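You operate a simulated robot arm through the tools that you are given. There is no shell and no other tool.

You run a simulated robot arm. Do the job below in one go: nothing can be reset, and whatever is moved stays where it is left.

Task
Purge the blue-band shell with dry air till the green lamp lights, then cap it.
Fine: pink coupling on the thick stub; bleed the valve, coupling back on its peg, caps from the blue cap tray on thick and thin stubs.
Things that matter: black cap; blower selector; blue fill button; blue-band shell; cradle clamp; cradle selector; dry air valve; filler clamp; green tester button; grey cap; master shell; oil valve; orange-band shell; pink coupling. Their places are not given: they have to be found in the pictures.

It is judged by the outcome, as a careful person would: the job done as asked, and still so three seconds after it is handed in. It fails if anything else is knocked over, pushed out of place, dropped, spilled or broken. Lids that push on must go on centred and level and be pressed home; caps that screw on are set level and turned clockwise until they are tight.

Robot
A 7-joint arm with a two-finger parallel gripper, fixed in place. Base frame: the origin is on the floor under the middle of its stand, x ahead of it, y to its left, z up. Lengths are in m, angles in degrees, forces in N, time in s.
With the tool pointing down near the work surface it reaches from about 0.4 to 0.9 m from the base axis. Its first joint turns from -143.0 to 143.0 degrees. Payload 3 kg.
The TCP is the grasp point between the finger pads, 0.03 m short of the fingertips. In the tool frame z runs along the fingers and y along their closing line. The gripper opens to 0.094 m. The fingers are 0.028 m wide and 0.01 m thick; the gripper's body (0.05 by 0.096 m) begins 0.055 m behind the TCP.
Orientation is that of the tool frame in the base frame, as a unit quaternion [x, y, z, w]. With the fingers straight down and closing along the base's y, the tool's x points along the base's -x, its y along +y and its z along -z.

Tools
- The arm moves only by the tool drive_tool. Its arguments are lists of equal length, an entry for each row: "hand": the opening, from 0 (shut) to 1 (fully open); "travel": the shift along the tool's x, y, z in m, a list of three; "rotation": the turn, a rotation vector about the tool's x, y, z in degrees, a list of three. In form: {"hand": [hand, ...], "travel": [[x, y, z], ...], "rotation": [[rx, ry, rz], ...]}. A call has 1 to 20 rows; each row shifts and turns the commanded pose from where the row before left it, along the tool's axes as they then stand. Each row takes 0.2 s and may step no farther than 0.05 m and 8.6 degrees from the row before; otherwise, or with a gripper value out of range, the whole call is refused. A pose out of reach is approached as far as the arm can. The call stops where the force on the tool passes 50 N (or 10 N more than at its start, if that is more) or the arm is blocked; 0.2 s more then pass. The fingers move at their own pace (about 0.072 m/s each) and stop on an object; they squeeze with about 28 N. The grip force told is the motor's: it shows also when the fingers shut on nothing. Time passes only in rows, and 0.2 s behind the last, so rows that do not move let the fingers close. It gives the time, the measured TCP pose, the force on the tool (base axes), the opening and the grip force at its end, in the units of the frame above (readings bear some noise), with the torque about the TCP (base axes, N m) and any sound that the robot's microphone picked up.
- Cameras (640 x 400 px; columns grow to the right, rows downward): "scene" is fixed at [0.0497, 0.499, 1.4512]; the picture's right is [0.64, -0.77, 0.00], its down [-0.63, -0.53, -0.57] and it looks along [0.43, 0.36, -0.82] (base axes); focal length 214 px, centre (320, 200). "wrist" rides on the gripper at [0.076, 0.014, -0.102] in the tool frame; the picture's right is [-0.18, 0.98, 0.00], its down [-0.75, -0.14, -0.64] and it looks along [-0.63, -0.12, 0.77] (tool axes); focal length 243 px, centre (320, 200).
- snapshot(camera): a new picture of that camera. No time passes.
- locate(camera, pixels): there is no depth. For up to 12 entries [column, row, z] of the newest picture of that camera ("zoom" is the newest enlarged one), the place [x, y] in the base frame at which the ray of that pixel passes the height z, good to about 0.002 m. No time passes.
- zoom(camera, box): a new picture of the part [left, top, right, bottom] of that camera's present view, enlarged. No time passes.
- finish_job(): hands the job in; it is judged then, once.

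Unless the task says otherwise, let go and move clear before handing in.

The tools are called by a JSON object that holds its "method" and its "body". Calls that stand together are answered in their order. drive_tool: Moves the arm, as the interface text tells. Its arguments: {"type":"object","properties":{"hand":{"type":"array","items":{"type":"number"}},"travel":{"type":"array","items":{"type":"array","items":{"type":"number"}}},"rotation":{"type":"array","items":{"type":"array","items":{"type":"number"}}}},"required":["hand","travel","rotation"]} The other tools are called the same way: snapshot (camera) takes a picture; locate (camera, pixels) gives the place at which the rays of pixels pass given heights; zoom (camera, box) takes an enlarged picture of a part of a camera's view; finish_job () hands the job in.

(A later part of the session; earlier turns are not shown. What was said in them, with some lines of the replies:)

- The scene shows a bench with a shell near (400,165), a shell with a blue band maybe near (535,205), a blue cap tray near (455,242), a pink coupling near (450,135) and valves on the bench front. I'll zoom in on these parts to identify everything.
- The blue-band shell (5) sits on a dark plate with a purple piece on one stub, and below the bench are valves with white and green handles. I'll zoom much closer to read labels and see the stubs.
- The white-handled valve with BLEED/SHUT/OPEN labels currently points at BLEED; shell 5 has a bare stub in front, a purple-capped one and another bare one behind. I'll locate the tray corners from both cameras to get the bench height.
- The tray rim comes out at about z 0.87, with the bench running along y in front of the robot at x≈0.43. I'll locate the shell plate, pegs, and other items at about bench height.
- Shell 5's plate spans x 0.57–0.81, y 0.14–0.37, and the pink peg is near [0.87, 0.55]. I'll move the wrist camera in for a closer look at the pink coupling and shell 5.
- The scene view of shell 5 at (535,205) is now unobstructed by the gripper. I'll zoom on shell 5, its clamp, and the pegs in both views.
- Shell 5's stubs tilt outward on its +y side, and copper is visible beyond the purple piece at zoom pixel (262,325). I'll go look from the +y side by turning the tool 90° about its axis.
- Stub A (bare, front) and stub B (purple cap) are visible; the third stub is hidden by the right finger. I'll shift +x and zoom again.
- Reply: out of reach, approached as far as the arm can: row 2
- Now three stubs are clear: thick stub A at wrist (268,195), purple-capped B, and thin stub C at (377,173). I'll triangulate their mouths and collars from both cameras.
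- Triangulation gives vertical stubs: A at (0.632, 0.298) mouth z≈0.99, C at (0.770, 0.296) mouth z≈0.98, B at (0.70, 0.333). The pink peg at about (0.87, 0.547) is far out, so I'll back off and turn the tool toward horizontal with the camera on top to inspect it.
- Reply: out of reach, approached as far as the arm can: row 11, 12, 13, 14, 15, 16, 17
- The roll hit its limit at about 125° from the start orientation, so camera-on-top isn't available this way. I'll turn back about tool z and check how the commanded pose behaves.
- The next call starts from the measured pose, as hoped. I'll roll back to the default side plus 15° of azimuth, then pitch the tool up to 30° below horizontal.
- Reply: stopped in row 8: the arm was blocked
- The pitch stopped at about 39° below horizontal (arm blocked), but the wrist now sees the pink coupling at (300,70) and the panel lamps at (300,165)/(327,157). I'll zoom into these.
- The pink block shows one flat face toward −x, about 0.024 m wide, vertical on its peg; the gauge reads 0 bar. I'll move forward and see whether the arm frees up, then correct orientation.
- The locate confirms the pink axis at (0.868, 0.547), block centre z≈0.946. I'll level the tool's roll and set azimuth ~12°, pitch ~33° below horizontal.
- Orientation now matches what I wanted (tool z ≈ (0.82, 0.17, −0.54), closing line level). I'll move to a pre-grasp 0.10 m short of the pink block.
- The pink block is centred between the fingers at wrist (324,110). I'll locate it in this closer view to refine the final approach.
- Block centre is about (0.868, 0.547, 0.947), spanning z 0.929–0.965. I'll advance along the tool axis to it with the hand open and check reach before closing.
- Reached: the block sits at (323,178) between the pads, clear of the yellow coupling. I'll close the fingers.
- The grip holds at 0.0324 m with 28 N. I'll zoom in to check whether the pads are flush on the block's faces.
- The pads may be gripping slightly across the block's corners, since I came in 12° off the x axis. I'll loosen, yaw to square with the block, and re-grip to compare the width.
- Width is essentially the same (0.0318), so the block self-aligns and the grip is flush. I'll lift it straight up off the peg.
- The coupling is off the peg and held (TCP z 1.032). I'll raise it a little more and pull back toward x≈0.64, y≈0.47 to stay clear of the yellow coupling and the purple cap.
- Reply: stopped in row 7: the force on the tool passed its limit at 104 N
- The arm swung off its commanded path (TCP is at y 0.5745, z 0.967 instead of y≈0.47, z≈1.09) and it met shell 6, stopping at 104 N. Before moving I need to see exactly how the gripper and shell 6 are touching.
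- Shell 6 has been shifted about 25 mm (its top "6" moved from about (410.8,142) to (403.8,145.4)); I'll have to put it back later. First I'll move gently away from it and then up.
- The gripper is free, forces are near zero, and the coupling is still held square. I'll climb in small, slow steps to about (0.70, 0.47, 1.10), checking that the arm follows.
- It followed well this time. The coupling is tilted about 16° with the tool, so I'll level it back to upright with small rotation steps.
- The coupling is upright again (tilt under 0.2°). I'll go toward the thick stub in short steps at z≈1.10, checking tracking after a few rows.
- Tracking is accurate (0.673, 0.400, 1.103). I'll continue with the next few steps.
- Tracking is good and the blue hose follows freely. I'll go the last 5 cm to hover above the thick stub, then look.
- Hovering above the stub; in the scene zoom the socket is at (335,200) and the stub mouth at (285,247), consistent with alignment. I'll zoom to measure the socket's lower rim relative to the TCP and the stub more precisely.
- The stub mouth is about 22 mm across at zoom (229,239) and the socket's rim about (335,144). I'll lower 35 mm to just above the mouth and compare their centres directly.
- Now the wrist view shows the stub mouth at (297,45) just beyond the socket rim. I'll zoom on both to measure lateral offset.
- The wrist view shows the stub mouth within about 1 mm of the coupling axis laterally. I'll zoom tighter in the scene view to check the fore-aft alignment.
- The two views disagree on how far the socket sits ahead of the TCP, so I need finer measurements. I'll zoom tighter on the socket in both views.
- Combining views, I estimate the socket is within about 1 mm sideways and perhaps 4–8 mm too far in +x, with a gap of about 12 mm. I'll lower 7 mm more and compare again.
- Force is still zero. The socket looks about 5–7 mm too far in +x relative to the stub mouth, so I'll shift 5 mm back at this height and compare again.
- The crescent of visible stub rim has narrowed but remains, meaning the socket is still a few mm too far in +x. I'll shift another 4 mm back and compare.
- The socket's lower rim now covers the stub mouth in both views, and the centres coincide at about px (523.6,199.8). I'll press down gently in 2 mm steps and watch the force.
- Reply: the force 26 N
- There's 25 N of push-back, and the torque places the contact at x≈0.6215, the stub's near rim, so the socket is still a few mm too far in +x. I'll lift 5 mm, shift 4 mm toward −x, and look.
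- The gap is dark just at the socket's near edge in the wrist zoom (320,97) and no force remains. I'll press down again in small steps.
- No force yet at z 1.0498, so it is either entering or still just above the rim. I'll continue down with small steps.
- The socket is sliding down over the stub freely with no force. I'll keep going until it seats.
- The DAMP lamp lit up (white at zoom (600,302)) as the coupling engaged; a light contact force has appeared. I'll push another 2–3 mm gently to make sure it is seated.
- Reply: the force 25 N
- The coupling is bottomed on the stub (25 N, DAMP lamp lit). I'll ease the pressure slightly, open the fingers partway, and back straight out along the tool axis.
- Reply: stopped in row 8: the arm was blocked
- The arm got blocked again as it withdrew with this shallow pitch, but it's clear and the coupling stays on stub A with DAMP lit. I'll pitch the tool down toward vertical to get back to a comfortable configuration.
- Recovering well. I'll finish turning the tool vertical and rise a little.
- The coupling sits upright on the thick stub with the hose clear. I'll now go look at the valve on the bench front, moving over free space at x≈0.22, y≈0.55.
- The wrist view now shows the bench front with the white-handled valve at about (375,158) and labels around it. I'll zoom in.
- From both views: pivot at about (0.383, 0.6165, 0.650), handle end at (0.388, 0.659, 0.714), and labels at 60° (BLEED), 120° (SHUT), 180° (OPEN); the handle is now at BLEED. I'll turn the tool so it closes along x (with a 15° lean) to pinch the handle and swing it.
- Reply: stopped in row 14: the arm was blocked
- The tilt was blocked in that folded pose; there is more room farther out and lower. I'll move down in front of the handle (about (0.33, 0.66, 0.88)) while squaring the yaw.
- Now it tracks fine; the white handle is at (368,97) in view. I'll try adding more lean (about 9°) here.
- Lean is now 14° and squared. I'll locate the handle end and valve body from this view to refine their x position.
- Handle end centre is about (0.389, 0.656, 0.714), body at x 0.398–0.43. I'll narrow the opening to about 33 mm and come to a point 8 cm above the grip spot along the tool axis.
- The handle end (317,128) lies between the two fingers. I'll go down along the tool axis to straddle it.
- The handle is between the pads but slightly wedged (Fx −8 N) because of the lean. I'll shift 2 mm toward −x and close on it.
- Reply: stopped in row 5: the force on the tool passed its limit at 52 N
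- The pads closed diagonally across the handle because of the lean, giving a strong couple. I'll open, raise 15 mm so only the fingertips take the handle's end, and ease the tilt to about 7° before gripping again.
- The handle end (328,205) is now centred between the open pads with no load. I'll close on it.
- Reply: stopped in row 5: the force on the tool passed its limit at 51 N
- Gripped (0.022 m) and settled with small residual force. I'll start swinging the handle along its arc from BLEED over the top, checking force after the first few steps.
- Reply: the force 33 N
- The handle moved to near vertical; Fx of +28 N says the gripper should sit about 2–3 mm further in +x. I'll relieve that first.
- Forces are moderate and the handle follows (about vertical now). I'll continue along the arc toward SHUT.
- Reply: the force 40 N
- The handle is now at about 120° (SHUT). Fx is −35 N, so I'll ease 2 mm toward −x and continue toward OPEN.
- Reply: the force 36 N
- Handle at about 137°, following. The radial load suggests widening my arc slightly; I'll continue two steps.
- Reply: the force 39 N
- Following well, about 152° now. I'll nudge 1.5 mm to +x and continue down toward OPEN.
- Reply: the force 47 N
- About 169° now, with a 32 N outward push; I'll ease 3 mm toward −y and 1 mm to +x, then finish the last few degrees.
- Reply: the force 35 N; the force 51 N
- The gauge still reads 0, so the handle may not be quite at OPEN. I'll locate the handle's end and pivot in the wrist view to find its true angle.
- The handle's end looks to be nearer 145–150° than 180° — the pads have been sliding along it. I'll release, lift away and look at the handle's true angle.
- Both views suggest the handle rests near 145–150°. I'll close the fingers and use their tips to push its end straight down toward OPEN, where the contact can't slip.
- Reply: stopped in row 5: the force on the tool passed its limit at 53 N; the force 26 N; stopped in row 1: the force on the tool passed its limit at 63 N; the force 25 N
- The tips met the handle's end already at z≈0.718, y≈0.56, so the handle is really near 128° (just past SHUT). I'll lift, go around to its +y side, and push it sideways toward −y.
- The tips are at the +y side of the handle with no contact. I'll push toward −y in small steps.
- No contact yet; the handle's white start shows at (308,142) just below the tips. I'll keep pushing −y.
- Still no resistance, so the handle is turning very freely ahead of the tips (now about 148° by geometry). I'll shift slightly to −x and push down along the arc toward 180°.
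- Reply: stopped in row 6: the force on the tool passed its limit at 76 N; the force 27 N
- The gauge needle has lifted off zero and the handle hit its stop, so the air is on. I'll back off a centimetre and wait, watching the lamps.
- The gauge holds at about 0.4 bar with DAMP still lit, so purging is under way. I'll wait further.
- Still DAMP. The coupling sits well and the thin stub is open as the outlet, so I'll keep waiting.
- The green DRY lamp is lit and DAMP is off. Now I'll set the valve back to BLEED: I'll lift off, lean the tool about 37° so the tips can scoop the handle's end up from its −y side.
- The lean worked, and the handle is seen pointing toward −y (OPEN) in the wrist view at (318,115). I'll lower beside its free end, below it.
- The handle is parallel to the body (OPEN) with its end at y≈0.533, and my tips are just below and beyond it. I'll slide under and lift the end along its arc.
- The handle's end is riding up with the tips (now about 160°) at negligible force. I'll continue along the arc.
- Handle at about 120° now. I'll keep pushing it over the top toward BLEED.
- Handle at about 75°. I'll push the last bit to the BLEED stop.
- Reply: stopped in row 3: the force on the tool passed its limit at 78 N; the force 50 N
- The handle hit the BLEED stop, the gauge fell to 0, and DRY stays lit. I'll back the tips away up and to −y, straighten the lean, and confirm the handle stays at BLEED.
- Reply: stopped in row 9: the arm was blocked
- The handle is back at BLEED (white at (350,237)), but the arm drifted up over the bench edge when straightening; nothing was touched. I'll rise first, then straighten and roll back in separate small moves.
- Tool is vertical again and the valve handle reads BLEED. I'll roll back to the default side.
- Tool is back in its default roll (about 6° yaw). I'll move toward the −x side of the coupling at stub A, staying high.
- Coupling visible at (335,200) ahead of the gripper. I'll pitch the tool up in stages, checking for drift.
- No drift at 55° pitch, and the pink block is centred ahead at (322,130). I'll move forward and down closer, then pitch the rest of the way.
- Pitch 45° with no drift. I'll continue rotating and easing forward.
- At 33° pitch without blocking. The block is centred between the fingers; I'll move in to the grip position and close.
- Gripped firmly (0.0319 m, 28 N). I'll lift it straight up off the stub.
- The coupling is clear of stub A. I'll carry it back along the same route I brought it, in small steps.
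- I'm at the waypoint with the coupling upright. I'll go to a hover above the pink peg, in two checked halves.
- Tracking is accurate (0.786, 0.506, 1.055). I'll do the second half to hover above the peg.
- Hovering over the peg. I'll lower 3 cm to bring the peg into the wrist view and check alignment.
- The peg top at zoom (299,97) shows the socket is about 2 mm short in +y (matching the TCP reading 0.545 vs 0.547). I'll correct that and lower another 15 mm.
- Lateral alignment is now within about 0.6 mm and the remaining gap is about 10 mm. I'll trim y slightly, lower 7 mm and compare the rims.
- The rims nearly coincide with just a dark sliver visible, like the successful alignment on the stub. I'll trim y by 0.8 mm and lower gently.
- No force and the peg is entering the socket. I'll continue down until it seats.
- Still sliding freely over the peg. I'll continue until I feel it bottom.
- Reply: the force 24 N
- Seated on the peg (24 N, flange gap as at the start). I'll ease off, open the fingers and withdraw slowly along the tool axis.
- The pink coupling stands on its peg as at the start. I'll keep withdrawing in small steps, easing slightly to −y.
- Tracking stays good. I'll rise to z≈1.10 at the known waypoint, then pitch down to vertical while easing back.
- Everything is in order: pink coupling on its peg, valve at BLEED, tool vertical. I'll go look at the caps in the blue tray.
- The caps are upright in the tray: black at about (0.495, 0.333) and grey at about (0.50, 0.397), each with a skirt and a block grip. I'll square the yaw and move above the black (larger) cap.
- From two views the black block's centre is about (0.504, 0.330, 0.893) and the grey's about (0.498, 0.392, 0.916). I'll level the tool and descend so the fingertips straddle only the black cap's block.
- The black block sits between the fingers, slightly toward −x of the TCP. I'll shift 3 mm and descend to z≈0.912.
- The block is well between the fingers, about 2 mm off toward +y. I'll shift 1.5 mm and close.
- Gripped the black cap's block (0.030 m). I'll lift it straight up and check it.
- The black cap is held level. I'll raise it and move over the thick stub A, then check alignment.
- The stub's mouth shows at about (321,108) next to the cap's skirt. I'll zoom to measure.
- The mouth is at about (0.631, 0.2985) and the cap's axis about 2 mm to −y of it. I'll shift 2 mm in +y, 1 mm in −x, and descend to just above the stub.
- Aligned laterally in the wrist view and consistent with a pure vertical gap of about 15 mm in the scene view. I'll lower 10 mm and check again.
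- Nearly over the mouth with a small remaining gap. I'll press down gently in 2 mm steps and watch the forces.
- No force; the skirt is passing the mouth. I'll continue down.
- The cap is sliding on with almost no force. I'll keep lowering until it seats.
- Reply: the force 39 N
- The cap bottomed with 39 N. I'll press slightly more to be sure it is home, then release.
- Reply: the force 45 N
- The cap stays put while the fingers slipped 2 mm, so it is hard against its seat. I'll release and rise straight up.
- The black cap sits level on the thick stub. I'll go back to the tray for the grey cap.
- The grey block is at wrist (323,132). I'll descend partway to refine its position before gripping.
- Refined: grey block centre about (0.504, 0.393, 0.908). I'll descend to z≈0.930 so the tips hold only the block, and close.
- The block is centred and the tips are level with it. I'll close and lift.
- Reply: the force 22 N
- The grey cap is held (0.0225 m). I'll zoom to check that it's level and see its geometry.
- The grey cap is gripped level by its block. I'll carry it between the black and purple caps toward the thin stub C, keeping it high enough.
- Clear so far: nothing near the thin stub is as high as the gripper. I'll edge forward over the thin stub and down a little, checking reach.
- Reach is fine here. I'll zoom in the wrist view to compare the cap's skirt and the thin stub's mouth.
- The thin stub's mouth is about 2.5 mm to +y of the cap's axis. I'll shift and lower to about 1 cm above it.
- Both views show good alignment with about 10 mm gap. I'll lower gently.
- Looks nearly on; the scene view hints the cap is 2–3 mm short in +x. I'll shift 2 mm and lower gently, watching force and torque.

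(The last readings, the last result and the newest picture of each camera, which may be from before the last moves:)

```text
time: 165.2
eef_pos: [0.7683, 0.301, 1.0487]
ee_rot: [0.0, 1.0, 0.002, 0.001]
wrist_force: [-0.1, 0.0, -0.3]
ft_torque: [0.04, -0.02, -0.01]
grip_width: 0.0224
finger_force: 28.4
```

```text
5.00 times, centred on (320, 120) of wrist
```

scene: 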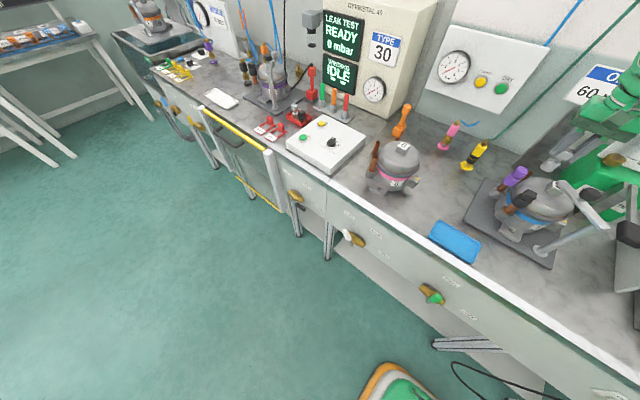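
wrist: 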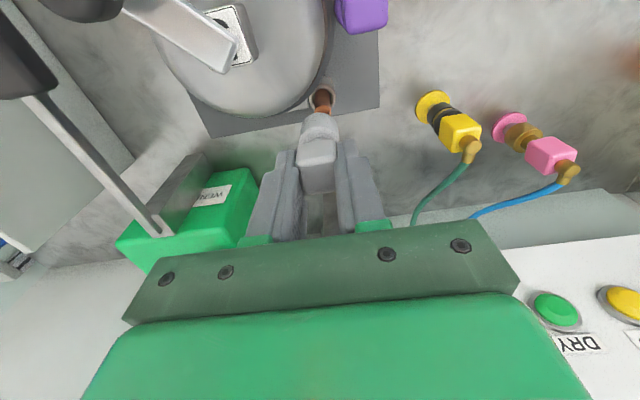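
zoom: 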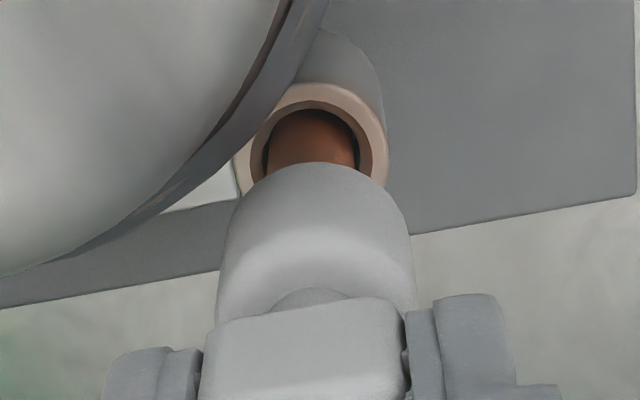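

No force and the cap bottom is at the mouth's height. I'll trim 0.7 mm in y and continue down.

{"method": "drive_tool", "body": {"hand": [0, 0, 0, 0, 0], "travel": [[0, -0.0007, 0.002], [0, 0, 0.002], [0, 0, 0.002], [0, 0, 0.002], [0, 0, 0]], "rotation": [[0, 0, 0], [0, 0, 0], [0, 0, 0], [0, 0, 0], [0, 0, 0]]}}

{"method": "zoom", "body": {"camera": "scene", "box": [515, 155, 550, 185]}}

{"method": "zoom", "body": {"camera": "wrist", "box": [290, 80, 350, 160]}}

```text
time: 166.4
eef_pos: [0.7669, 0.3013, 1.041]
ee_rot: [-0.001, 1.0, 0.002, 0.0]
wrist_force: [0.3, 0.3, -0.3]
ft_torque: [-0.03, -0.08, -0.02]
grip_width: 0.0225
finger_force: 27.6
```

```text
13.33 times, centred on (532, 170) of scene
```

zoom: 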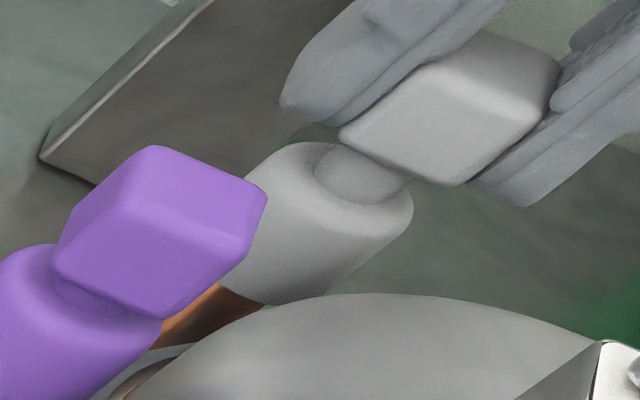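

```text
5.00 times, centred on (320, 120) of wrist
```

zoom: 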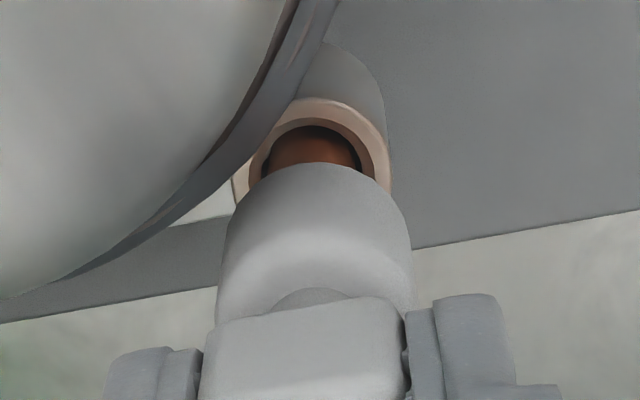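

It continues freely, now about 1 cm past the mouth height, so it's on the stub. I'll continue until it seats.

{"method": "drive_tool", "body": {"hand": [0, 0, 0, 0, 0, 0], "travel": [[0, 0, 0.002], [0, 0, 0.002], [0, 0, 0.002], [0, 0, 0.002], [0, 0, 0.002], [0, 0, 0]], "rotation": [[0, 0, 0], [0, 0, 0], [0, 0, 0], [0, 0, 0], [0, 0, 0], [0, 0, 0]]}}

{"method": "zoom", "body": {"camera": "scene", "box": [515, 155, 550, 185]}}

{"method": "zoom", "body": {"camera": "wrist", "box": [290, 80, 350, 160]}}

```text
time: 168.0
eef_pos: [0.7678, 0.3014, 1.0332]
ee_rot: [0.001, 1.0, 0.004, 0.003]
wrist_force: [1.3, -2.4, 1.7]
ft_torque: [-0.31, 0.54, 0.05]
grip_width: 0.0225
finger_force: 27.7
stopped in row 6: the force on the tool passed its limit at 51 N (the readings are from after the stop); the commanded pose is now the measured one
```

```text
13.33 times, centred on (532, 170) of scene
```

zoom: 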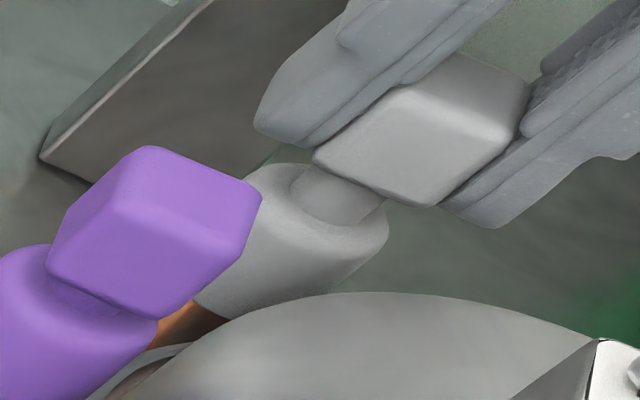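

```text
5.00 times, centred on (320, 120) of wrist
```

zoom: 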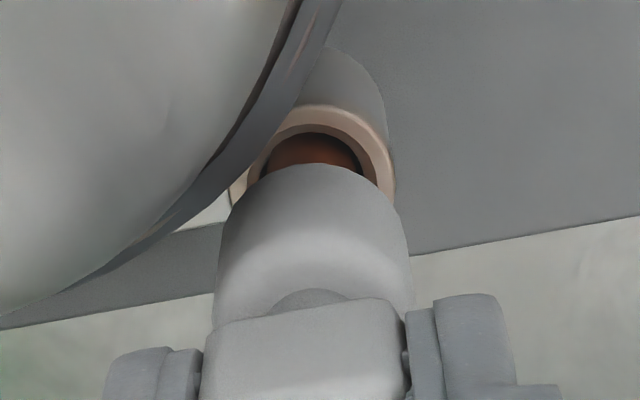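

The cap hit its stop (51 N) about 18 mm onto the stub. I'll press once more lightly to confirm it is home.

{"method": "drive_tool", "body": {"hand": [0, 0, 0], "travel": [[0, 0, 0.001], [0, 0, 0.001], [0, 0, 0]], "rotation": [[0, 0, 0], [0, 0, 0], [0, 0, 0]]}}

{"method": "zoom", "body": {"camera": "wrist", "box": [290, 80, 350, 160]}}

```text
time: 168.8
eef_pos: [0.7674, 0.2999, 1.033]
ee_rot: [0.001, 1.0, 0.003, 0.006]
wrist_force: [6.2, -3.2, 29.4]
ft_torque: [-0.56, 0.18, 0.03]
grip_width: 0.0225
finger_force: 27.8
```

```text
5.00 times, centred on (320, 120) of wrist
```

zoom: 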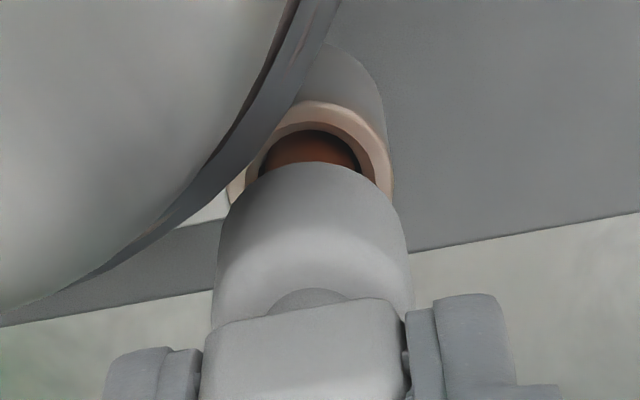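

Firm at 29 N. One more small press, then release and rise.

{"method": "drive_tool", "body": {"hand": [0, 0, 0], "travel": [[0, 0, 0.001], [0, 0, 0], [0, 0, 0]], "rotation": [[0, 0, 0], [0, 0, 0], [0, 0, 0]]}}

{"method": "drive_tool", "body": {"hand": [0, 0.55, 0.55, 0.55, 0.55, 0.55], "travel": [[0, 0, -0.0015], [0, 0, 0], [0, 0, 0], [0, 0, -0.012], [0, 0, -0.02], [0, 0, -0.02]], "rotation": [[0, 0, 0], [0, 0, 0], [0, 0, 0], [0, 0, 0], [0, 0, 0], [0, 0, 0]]}}

{"method": "snapshot", "body": {"camera": "wrist"}}

{"method": "zoom", "body": {"camera": "scene", "box": [480, 140, 600, 260]}}

```text
time: 169.4
eef_pos: [0.7689, 0.3011, 1.0333]
ee_rot: [0.001, 1.0, 0.004, 0.005]
wrist_force: [-3.8, -2.4, 4.5]
ft_torque: [-0.27, 0.24, -0.1]
grip_width: 0.0226
finger_force: 28.6
stopped in row 2: the force on the tool passed its limit at 52 N (the readings are from after the stop); the commanded pose is now the measured one
```

```text
time: 170.8
eef_pos: [0.7697, 0.3027, 1.0876]
ee_rot: [0.0, 1.0, 0.005, 0.006]
wrist_force: [-1.1, -0.1, -0.3]
ft_torque: [0.01, 0.05, -0.03]
grip_width: 0.0516
finger_force: 0.0
```

```text
taken
```

wrist: 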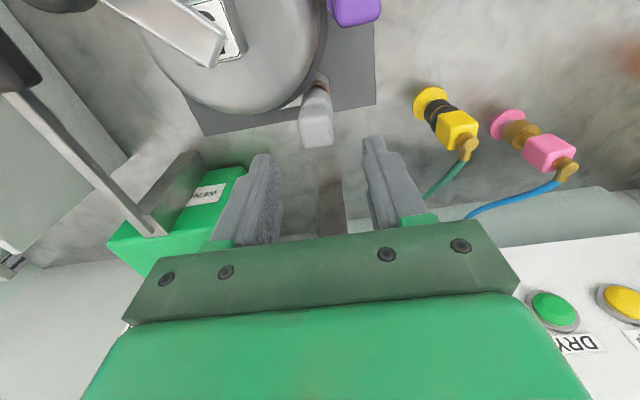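

```text
3.33 times, centred on (540, 200) of scene
```

zoom: 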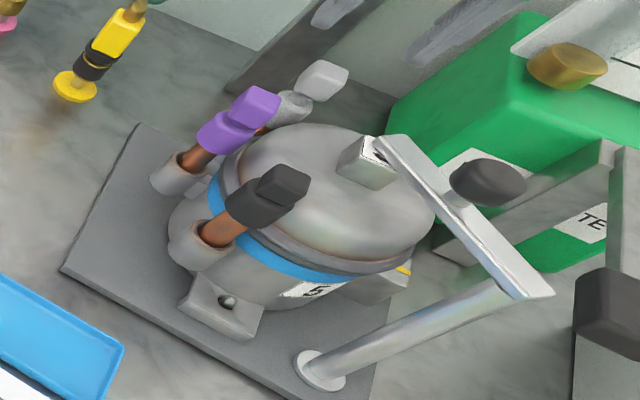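

All three stubs are capped and level: black on thick, grey on thin, purple untouched. Now I'll deal with shell 6, which I nudged earlier; first I'll move over for a good look at it.

{"method": "drive_tool", "body": {"hand": [0.55, 0.55, 0.55, 0.55, 0.55, 0.55, 0.55], "travel": [[0.02, 0.005, -0.008], [0.03, 0.024, -0.004], [0.03, 0.0295, 0], [0.03, 0.0295, 0], [0.03, 0.0295, 0], [0.03, 0.0295, 0], [0, 0, 0]], "rotation": [[0, 0, 0], [0, 0, 0], [0, 0, 0], [0, 0, 0], [0, 0, 0], [0, 0, 0], [0, 0.6, 0]]}}

{"method": "snapshot", "body": {"camera": "wrist"}}

{"method": "zoom", "body": {"camera": "scene", "box": [340, 90, 500, 190]}}

```text
time: 172.4
eef_pos: [0.5981, 0.4477, 1.0952]
ee_rot: [0.0, 1.0, 0.003, -0.001]
wrist_force: [-0.3, 0.5, -0.5]
ft_torque: [-0.03, 0.02, 0.02]
grip_width: 0.0516
finger_force: 0.0
```

```text
taken
```

wrist: 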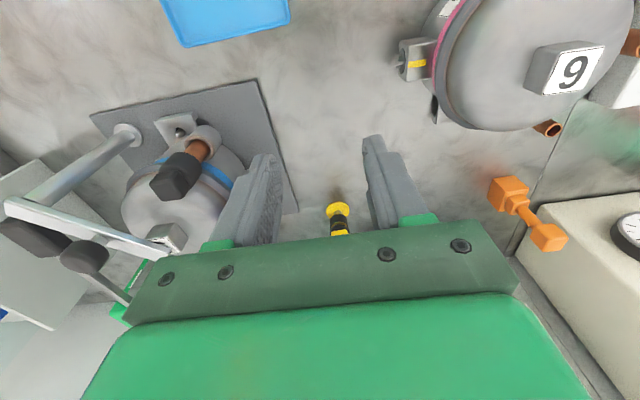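

```text
4.00 times, centred on (420, 140) of scene
```

zoom: 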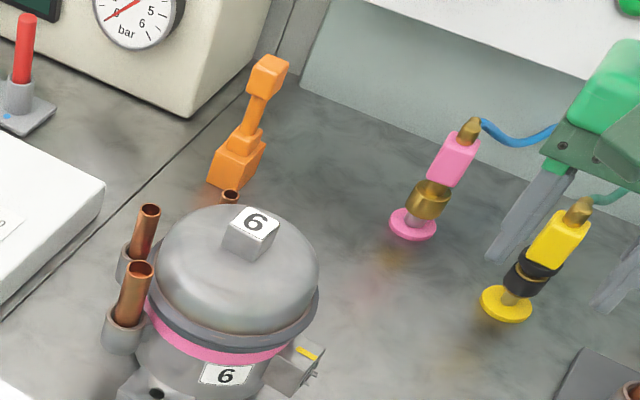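

Comparing with the first pictures, shell 6 moved about (−25 mm, +10 mm) and turned about −3.5°. I'll look closely at its front lug, which I can grip low down to drag it back without tipping.

{"method": "drive_tool", "body": {"hand": [1, 1, 1, 1, 1, 1], "travel": [[0.03, 0.03, 0], [0.03, 0.03, 0.01], [0.03, 0.03, 0.025], [0.03, 0.03, 0.03], [0.01, 0.03, 0.03], [0, 0, 0]], "rotation": [[0, 0, 0], [0, 0, 0], [0, 0, 0], [0, 0, 0], [0, 0, 0], [0, 0, 0]]}}

{"method": "snapshot", "body": {"camera": "wrist"}}

{"method": "zoom", "body": {"camera": "scene", "box": [350, 130, 450, 210]}}

```text
refused: row 4 steps farther than a row can; nothing moved
```

```text
taken
```

wrist: 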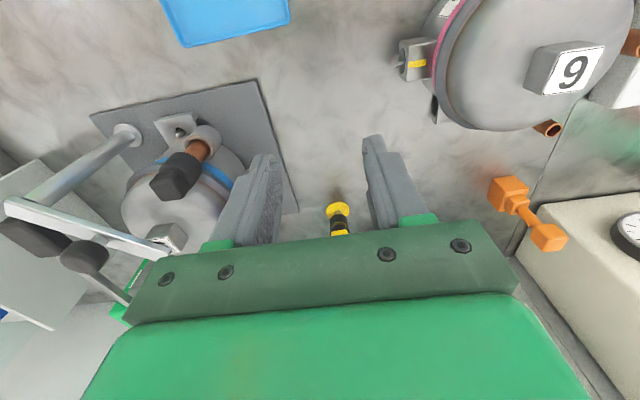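

```text
5.00 times, centred on (400, 170) of scene
```

zoom: 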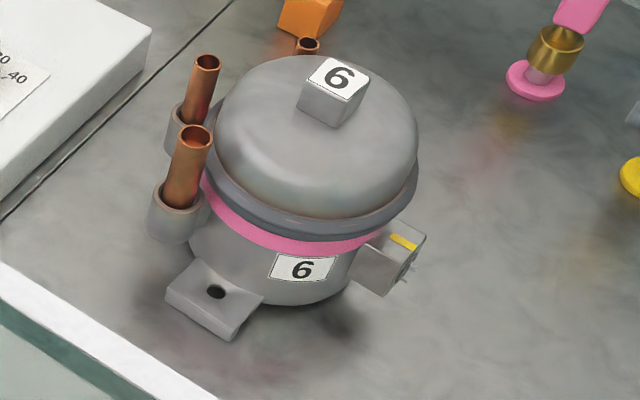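

That call was refused for step size; I'll redo it with smaller steps toward (0.46, 0.60, 1.0).

{"method": "drive_tool", "body": {"hand": [1, 1, 1, 1, 1, 1, 1], "travel": [[0.023, 0.0253, 0.0158], [0.023, 0.0253, 0.0158], [0.023, 0.0253, 0.0158], [0.023, 0.0253, 0.0158], [0.023, 0.0253, 0.0158], [0.023, 0.0253, 0.0158], [0, 0, 0]], "rotation": [[0, 0, 0], [0, 0, 0], [0, 0, 0], [0, 0, 0], [0, 0, 0], [0, 0, 0], [0, 0, 0]]}}

{"method": "snapshot", "body": {"camera": "wrist"}}

```text
time: 174.0
eef_pos: [0.4608, 0.6004, 1.0044]
ee_rot: [0.0, 1.0, 0.005, 0.0]
wrist_force: [-0.2, 0.0, 0.4]
ft_torque: [0.0, -0.02, 0.03]
grip_width: 0.0943
finger_force: 0.0
```

```text
taken
```

wrist: 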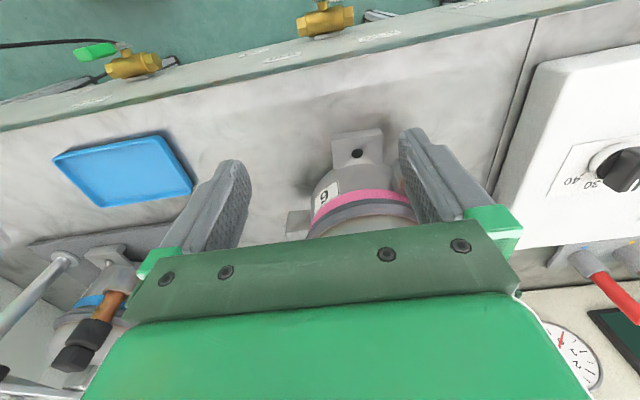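

The front lug is at about (357,147). I'll zoom and locate its corners.

{"method": "zoom", "body": {"camera": "wrist", "box": [290, 100, 430, 230]}}

{"method": "locate", "body": {"camera": "zoom", "pixels": [[203, 93, 0.86], [448, 76, 0.86], [203, 93, 0.87], [448, 76, 0.87], [330, 150, 0.87]]}}

```text
3.08 times, centred on (360, 165) of wrist
```

zoom: 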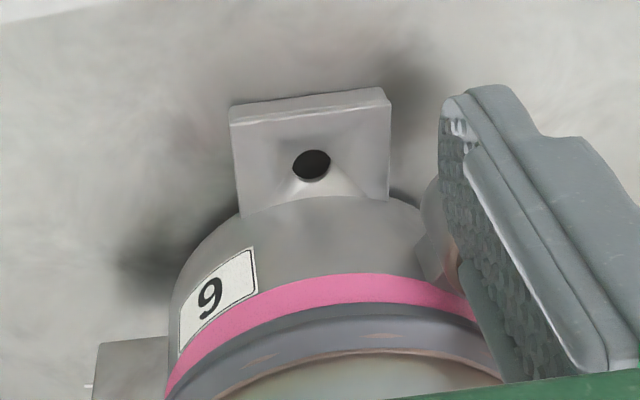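

```text
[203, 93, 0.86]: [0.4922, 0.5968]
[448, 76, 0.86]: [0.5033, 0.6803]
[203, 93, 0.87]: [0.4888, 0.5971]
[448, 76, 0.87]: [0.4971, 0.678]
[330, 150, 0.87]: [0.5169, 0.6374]
```

The lug is a flat plate about 56 mm wide. I'll locate its top corners at z≈0.862.

{"method": "locate", "body": {"camera": "zoom", "pixels": [[230, 122, 0.862], [390, 103, 0.862], [242, 215, 0.862], [388, 200, 0.862], [312, 165, 0.862], [229, 108, 0.85], [385, 88, 0.85]]}}

{"method": "zoom", "body": {"camera": "scene", "box": [360, 165, 420, 210]}}

```text
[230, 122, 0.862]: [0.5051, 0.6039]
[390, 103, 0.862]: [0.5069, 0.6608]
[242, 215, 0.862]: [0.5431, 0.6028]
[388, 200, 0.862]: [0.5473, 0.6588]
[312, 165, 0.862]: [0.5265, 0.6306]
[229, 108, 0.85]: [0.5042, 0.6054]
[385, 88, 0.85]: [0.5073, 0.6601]
```

```text
8.89 times, centred on (390, 188) of scene
```

zoom: 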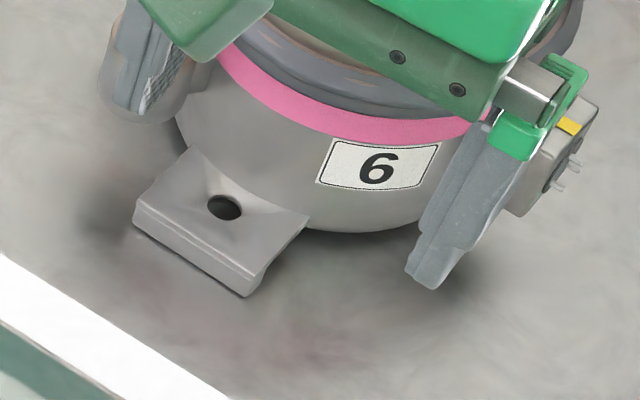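

The lug is close beside the shell's thick stub, so gripping the top "6" block (about (0.591, 0.622), top z≈1.018) looks cleaner for lifting it back. I'll rise and move above it for a closer look.

{"method": "drive_tool", "body": {"hand": [0.6, 0.6, 0.6, 0.6, 0.6, 0.6, 0.6], "travel": [[0, 0, -0.04], [0, 0, -0.04], [0, 0, -0.035], [-0.02, 0.005, 0], [-0.02, 0.005, 0], [-0.02, 0.005, 0], [0, 0, 0]], "rotation": [[0, 0, 0], [0, 0, 0], [0, 0, 0], [0, 0, 0], [0, 0, 0], [0, 0, 0], [0, 0, 0]]}}

{"method": "snapshot", "body": {"camera": "wrist"}}

```text
time: 175.6
eef_pos: [0.5218, 0.6142, 1.1195]
ee_rot: [0.001, 1.0, 0.004, 0.0]
wrist_force: [-0.1, 0.2, 0.5]
ft_torque: [0.01, 0.0, 0.02]
grip_width: 0.0566
finger_force: 0.1
```

```text
taken
```

wrist: 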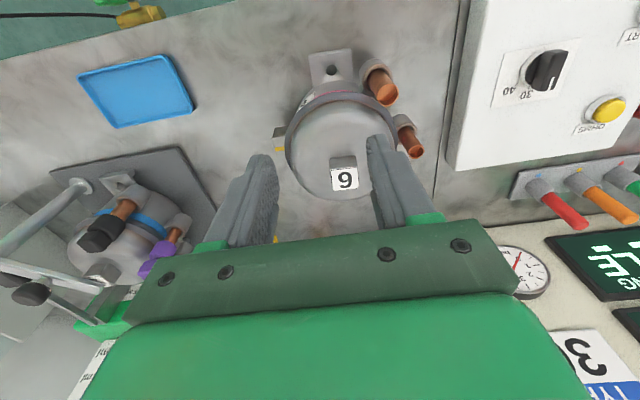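

The "6" block's top centre is about (0.588, 0.625, 1.02). I'll pitch the tool 10° for reach, match the shell's yaw, and move above the block.

{"method": "drive_tool", "body": {"hand": [0.6, 0.6, 0.6, 0.6, 0.6], "travel": [[0, 0, 0], [0, 0, 0], [-0.018, 0.003, 0.008], [-0.018, 0.003, 0.008], [0, 0, 0]], "rotation": [[0, -5, 0.9], [0, -5, 0.9], [0, 0, 0], [0, 0, 0], [0, 0, 0]]}}

{"method": "snapshot", "body": {"camera": "wrist"}}

{"method": "zoom", "body": {"camera": "scene", "box": [360, 110, 440, 190]}}

```text
time: 176.8
eef_pos: [0.5612, 0.6189, 1.1085]
ee_rot: [0.017, 0.996, 0.003, 0.087]
wrist_force: [0.0, 0.5, -0.2]
ft_torque: [-0.01, -0.03, 0.0]
grip_width: 0.0564
finger_force: 0.1
```

```text
taken
```

wrist: 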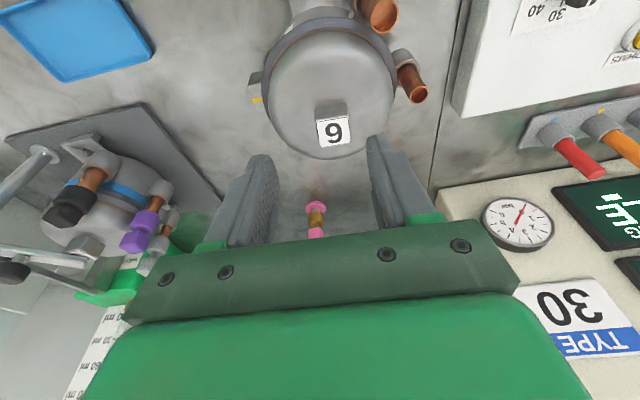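

```text
5.00 times, centred on (400, 150) of scene
```

zoom: 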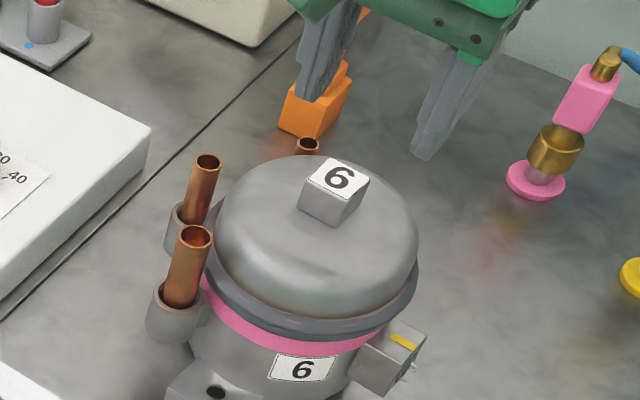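

The block is ahead at (333,125). I'll approach partway and re-check before straddling it.

{"method": "drive_tool", "body": {"hand": [0.6, 0.6, 0.6], "travel": [[-0.0036, 0.0025, 0.022], [-0.0036, 0.0025, 0.022], [0, 0, 0]], "rotation": [[0, 0, 0], [0, 0, 0], [0, 0, 0]]}}

{"method": "zoom", "body": {"camera": "wrist", "box": [230, 70, 430, 240]}}

{"method": "zoom", "body": {"camera": "scene", "box": [370, 115, 430, 165]}}

```text
time: 177.6
eef_pos: [0.5731, 0.6234, 1.0661]
ee_rot: [0.017, 0.996, 0.005, 0.088]
wrist_force: [-0.2, -0.1, 0.1]
ft_torque: [-0.02, -0.03, 0.01]
grip_width: 0.0562
finger_force: 0.0
```

```text
2.35 times, centred on (330, 155) of wrist
```

zoom: 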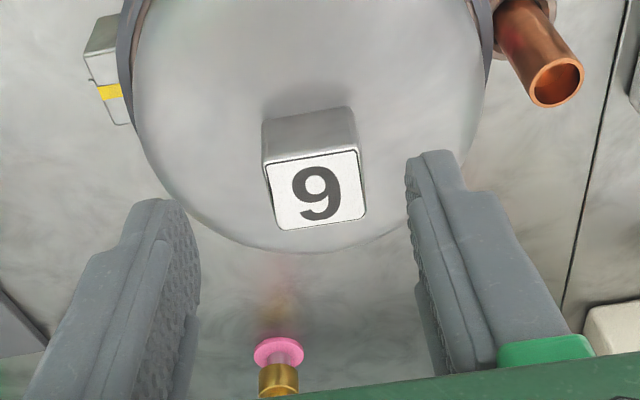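

```text
8.00 times, centred on (400, 140) of scene
```

zoom: 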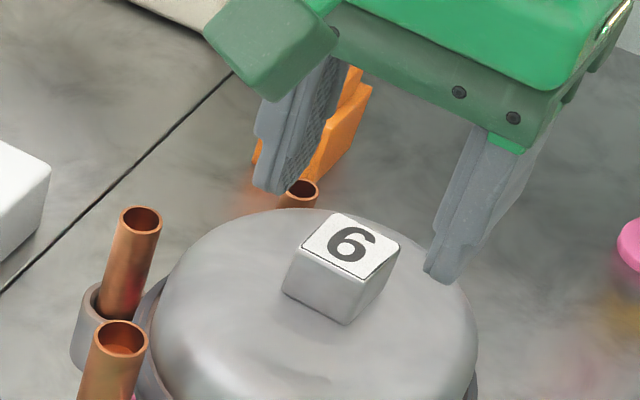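

The block is squarely between the fingers and aligned with them. I'll descend the last 37 mm and close on it gently.

{"method": "drive_tool", "body": {"hand": [0.6, 0.6, 0.6], "travel": [[-0.0022, 0.0016, 0.018], [-0.0021, 0.0016, 0.018], [0, 0, 0]], "rotation": [[0, 0, 0], [0, 0, 0], [0, 0, 0]]}}

{"method": "zoom", "body": {"camera": "wrist", "box": [230, 90, 430, 250]}}

{"method": "zoom", "body": {"camera": "scene", "box": [370, 115, 430, 165]}}

```text
time: 178.4
eef_pos: [0.5826, 0.6276, 1.0328]
ee_rot: [0.017, 0.996, 0.004, 0.087]
wrist_force: [0.0, -0.2, 0.0]
ft_torque: [0.02, -0.01, 0.02]
grip_width: 0.0564
finger_force: 0.1
```

```text
2.50 times, centred on (330, 170) of wrist
```

zoom: 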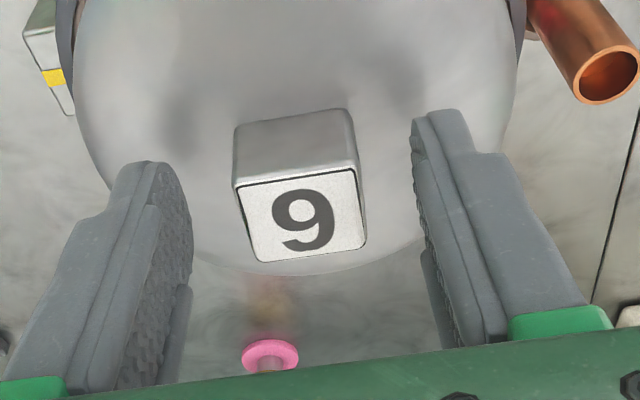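

```text
8.00 times, centred on (400, 140) of scene
```

zoom: 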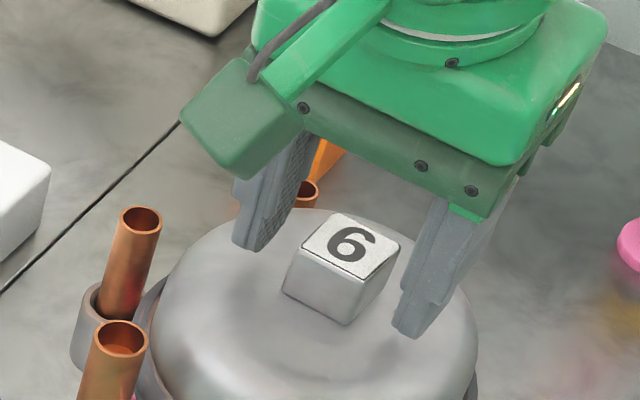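

Fingers straddle the block evenly. I'll lower 4 mm more and close.

{"method": "drive_tool", "body": {"hand": [0.6, 0.6, 0.3, 0, 0, 0, 0], "travel": [[0, 0, 0.002], [0, 0, 0.002], [0, 0, 0], [0, 0, 0], [0, 0, 0], [0, 0, 0], [0, 0, 0]], "rotation": [[0, 0, 0], [0, 0, 0], [0, 0, 0], [0, 0, 0], [0, 0, 0], [0, 0, 0], [0, 0, 0]]}}

{"method": "zoom", "body": {"camera": "wrist", "box": [230, 90, 430, 250]}}

{"method": "zoom", "body": {"camera": "scene", "box": [340, 90, 500, 190]}}

```text
time: 180.0
eef_pos: [0.5837, 0.6279, 1.0288]
ee_rot: [0.017, 0.996, 0.004, 0.088]
wrist_force: [-1.5, -1.0, -0.4]
ft_torque: [-0.35, 0.19, -0.13]
grip_width: 0.0296
finger_force: 27.9
```

```text
2.50 times, centred on (330, 170) of wrist
```

zoom: 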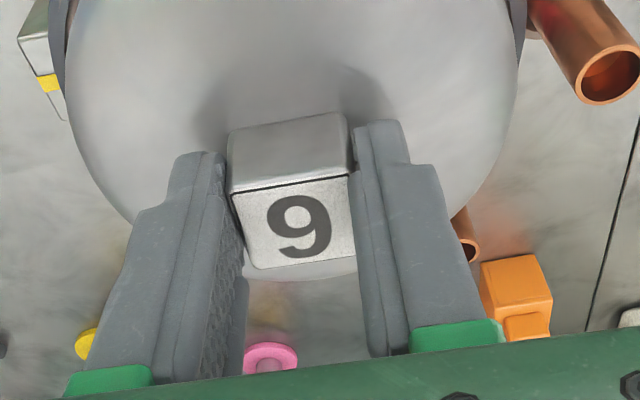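

```text
4.00 times, centred on (420, 140) of scene
```

zoom: 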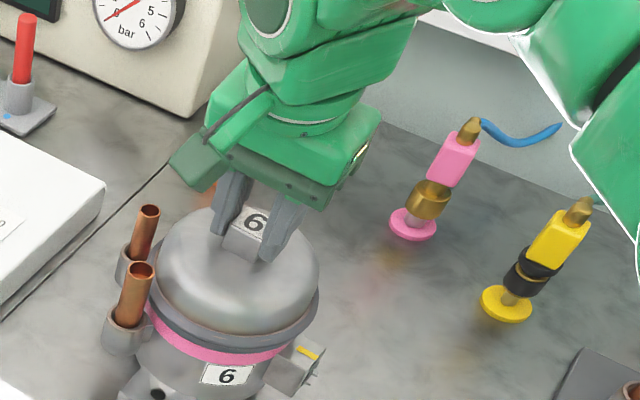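

Gripped (0.0296 m). I'll try lifting very slightly to feel the shell's weight.

{"method": "drive_tool", "body": {"hand": [0, 0, 0], "travel": [[-0.0002, 0, -0.001], [-0.0002, 0, -0.001], [0, 0, 0]], "rotation": [[0, 0, 0], [0, 0, 0], [0, 0, 0]]}}

{"method": "zoom", "body": {"camera": "scene", "box": [340, 90, 500, 190]}}

```text
time: 180.8
eef_pos: [0.5851, 0.6276, 1.0303]
ee_rot: [0.017, 0.996, 0.005, 0.087]
wrist_force: [-0.5, -0.4, -5.5]
ft_torque: [0.02, 0.02, -0.02]
grip_width: 0.0299
finger_force: 27.7
```

```text
4.00 times, centred on (420, 140) of scene
```

zoom: 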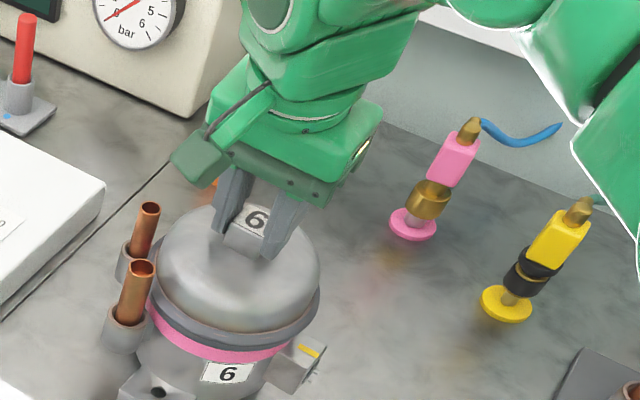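

The shell weighs only about 5.5 N and lifts cleanly. I'll raise it 2 mm more, move it by (+26 mm, −7 mm) and turn it +2.5° back toward its original place.

{"method": "drive_tool", "body": {"hand": [0, 0, 0, 0, 0, 0], "travel": [[-0.0003, 0, -0.002], [-0.0064, -0.0015, 0.0011], [-0.0064, -0.0015, 0.0011], [-0.0064, -0.0015, 0.0011], [-0.0063, -0.0016, 0.0012], [0, 0, 0]], "rotation": [[0, 0, 0], [-0.11, 0, -0.62], [-0.11, 0, -0.62], [-0.11, 0, -0.62], [-0.11, 0, -0.6], [0, 0, 0]]}}

{"method": "zoom", "body": {"camera": "scene", "box": [340, 90, 500, 190]}}

```text
time: 182.2
eef_pos: [0.6118, 0.6202, 1.033]
ee_rot: [-0.006, 0.996, 0.006, 0.087]
wrist_force: [-0.2, 0.0, -5.5]
ft_torque: [0.0, 0.01, -0.01]
grip_width: 0.0297
finger_force: 28.3
```

```text
4.00 times, centred on (420, 140) of scene
```

zoom: 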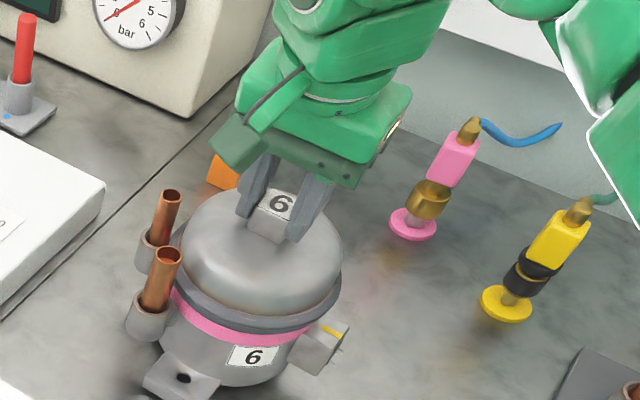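

The landmarks now match the first picture within about a pixel (A6 (167,256) vs (168,260), label (253,357) vs (255,361), allowing for the 4 mm lift). I'll trim 1 mm in −y and set it down gently.

{"method": "drive_tool", "body": {"hand": [0, 0, 0, 0, 0], "travel": [[0, -0.001, 0], [0.0003, 0, 0.0015], [0.0003, 0, 0.0015], [0.0002, 0, 0.001], [0, 0, 0]], "rotation": [[0, 0, 0], [0, 0, 0], [0, 0, 0], [0, 0, 0], [0, 0, 0]]}}

{"method": "zoom", "body": {"camera": "scene", "box": [340, 90, 500, 190]}}

```text
time: 183.4
eef_pos: [0.6108, 0.62, 1.0283]
ee_rot: [-0.005, 0.996, 0.006, 0.087]
wrist_force: [-1.2, -1.8, 3.8]
ft_torque: [-0.41, 0.61, -0.03]
grip_width: 0.0297
finger_force: 27.7
```

```text
4.00 times, centred on (420, 140) of scene
```

zoom: 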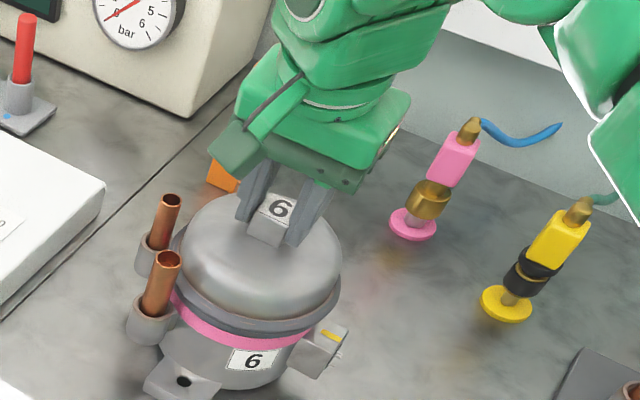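

Shell 6 is back on the bench, with all landmarks within about half a pixel of where they began. I'll release and rise straight off.

{"method": "drive_tool", "body": {"hand": [0.6, 0.6, 0.6, 0.6, 0.6, 0.6], "travel": [[0, 0, 0], [0, 0, 0], [-0.0009, 0, -0.005], [-0.0026, 0, -0.0148], [-0.0043, 0, -0.0246], [-0.0043, 0, -0.0246]], "rotation": [[0, 0, 0], [0, 0, 0], [0, 0, 0], [0, 0, 0], [0, 0, 0], [0, 0, 0]]}}

{"method": "zoom", "body": {"camera": "scene", "box": [340, 90, 500, 190]}}

{"method": "snapshot", "body": {"camera": "wrist"}}

```text
time: 184.8
eef_pos: [0.6112, 0.6176, 1.1004]
ee_rot: [-0.005, 0.996, 0.006, 0.087]
wrist_force: [0.1, 0.8, -0.2]
ft_torque: [0.02, 0.0, 0.01]
grip_width: 0.0563
finger_force: 0.1
```

```text
4.00 times, centred on (420, 140) of scene
```

zoom: 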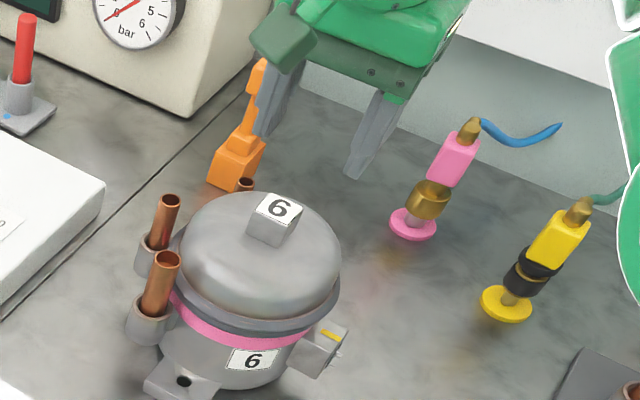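

```text
taken
```

wrist: 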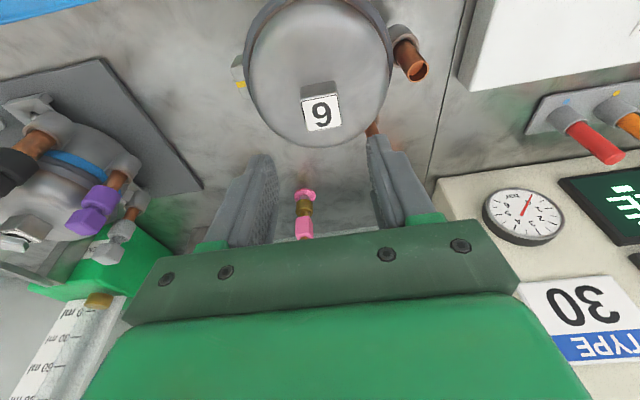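

Shell 6 matches its original placement. I'll move the arm back and up, clear of everything, and then verify the whole scene.

{"method": "drive_tool", "body": {"hand": [0.6, 0.6, 0.6, 0.6, 0.6, 0.6, 0.6, 0.6, 0.6], "travel": [[0.0227, -0.0183, -0.0169], [0.0227, -0.0183, -0.0169], [0.0227, -0.0183, -0.0169], [0.0227, -0.0183, -0.0169], [0.0227, -0.0183, -0.0169], [0.0227, -0.0183, -0.0169], [0.0227, -0.0183, -0.0169], [0.0227, -0.0183, -0.0169], [0, 0, 0]], "rotation": [[0, 1.25, 0], [0, 1.25, 0], [0, 1.25, 0], [0, 1.25, 0], [0, 1.25, 0], [0, 1.25, 0], [0, 1.25, 0], [0, 1.25, 0], [0, 0, 0]]}}

{"method": "snapshot", "body": {"camera": "scene"}}

{"method": "snapshot", "body": {"camera": "wrist"}}

{"method": "zoom", "body": {"camera": "scene", "box": [460, 120, 620, 280]}}

{"method": "zoom", "body": {"camera": "scene", "box": [330, 200, 490, 320]}}

```text
time: 186.8
eef_pos: [0.4165, 0.4702, 1.2134]
ee_rot: [-0.006, 1.0, 0.006, 0.001]
wrist_force: [-0.9, -1.3, 0.9]
ft_torque: [0.03, 0.01, -0.03]
grip_width: 0.0563
finger_force: 0.0
```

```text
taken
```

scene: 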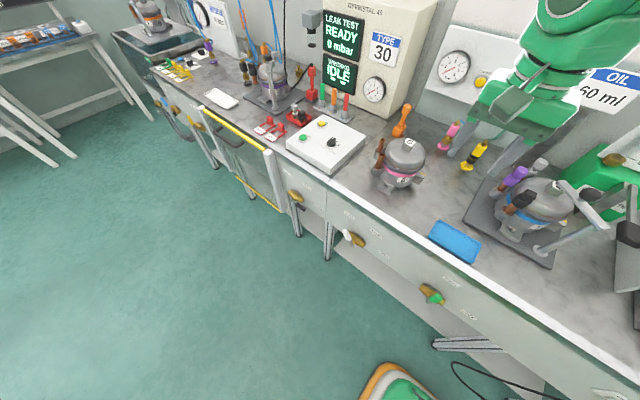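

```text
taken
```

wrist: 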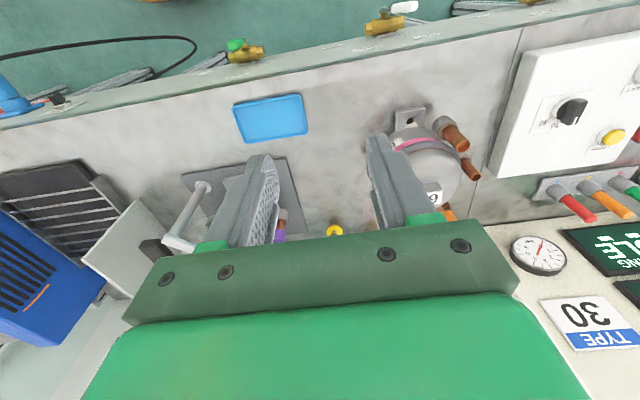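

```text
2.50 times, centred on (540, 200) of scene
```

zoom: 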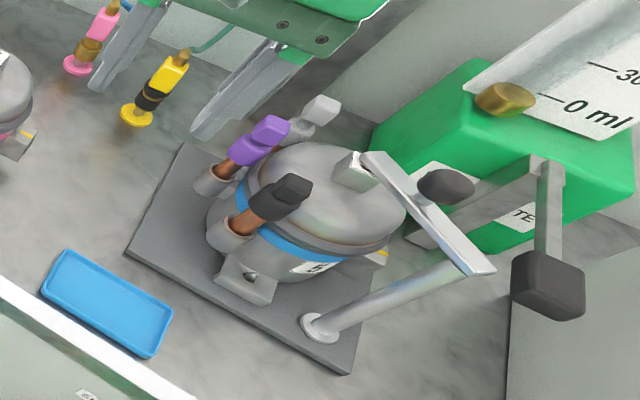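

```text
3.33 times, centred on (410, 260) of scene
```

zoom: 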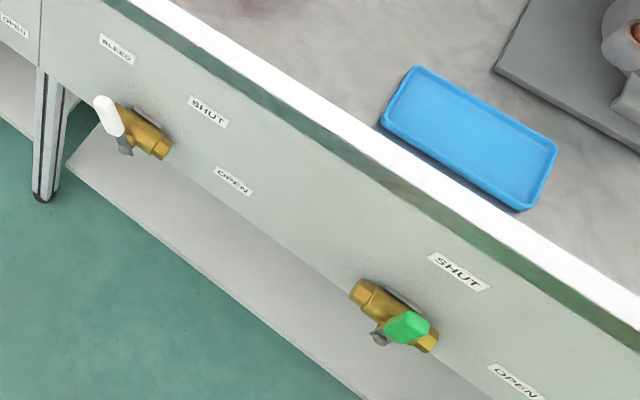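

The valve is at BLEED, tray and oil valve unchanged, pink and yellow couplings on their pegs. I'll take one last close look at the three caps on shell 5.

{"method": "zoom", "body": {"camera": "scene", "box": [495, 150, 560, 220]}}

{"method": "zoom", "body": {"camera": "scene", "box": [340, 90, 500, 190]}}

```text
5.71 times, centred on (528, 185) of scene
```

zoom: 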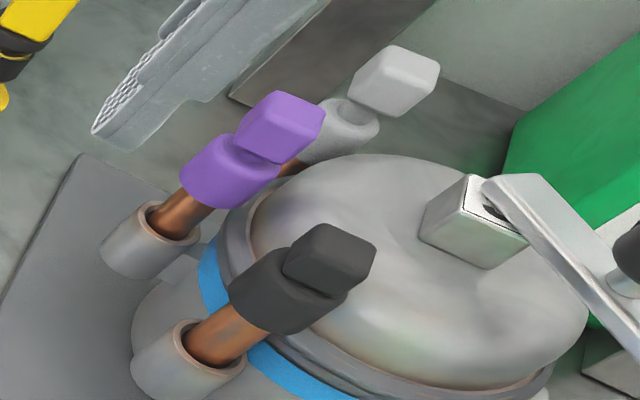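

```text
4.00 times, centred on (420, 140) of scene
```

zoom: 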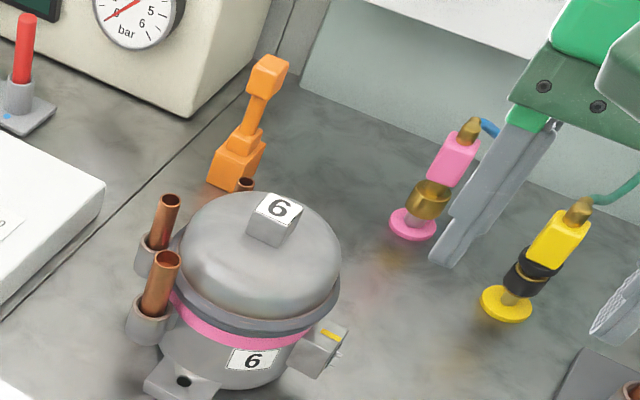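

Final check: the black cap is level and seated on the thick stub and the grey cap on the thin stub. The pink coupling is on its peg, the valve is at BLEED, and DRY lit before I shut the air off. Shell 6, which I bumped while carrying the coupling, is back within about 2 mm of its first position, and the arm is clear. I'm handing the job in.

{"method": "finish_job", "body": {}}

```text
The job is handed in.
```

The blue-band shell is purged and capped, and I've handed the job in. One thing went wrong on the way: I knocked shell 6 and had to put it back.

- **Purge:** I put the pink coupling on the thick stub and opened the dry air valve. I left it open until the green DRY lamp lit, then turned the valve to BLEED and the gauge fell to 0.
- **Coupling:** It is back on its peg, seated as it was at the start.
- **Caps:** The black cap is on the thick stub and the grey cap on the thin stub. Both are level and pressed until they bottomed. The purple cap already on the third stub was not touched.
- **Shell 6 (pink band):** The arm swung off its path while carrying the coupling, hit shell 6 at about 104 N and pushed it roughly 25 mm. I lifted it by its top block and set it back to within about 2 mm of where it started. It is upright and shows no visible damage, but the knock was hard enough to check.
- **Blue-band shell:** It shifted about 2 mm on its locating pin while I pushed the caps on.

The tray, the oil valve and the yellow coupling look unchanged in the final pictures, and the arm is clear of the bench.
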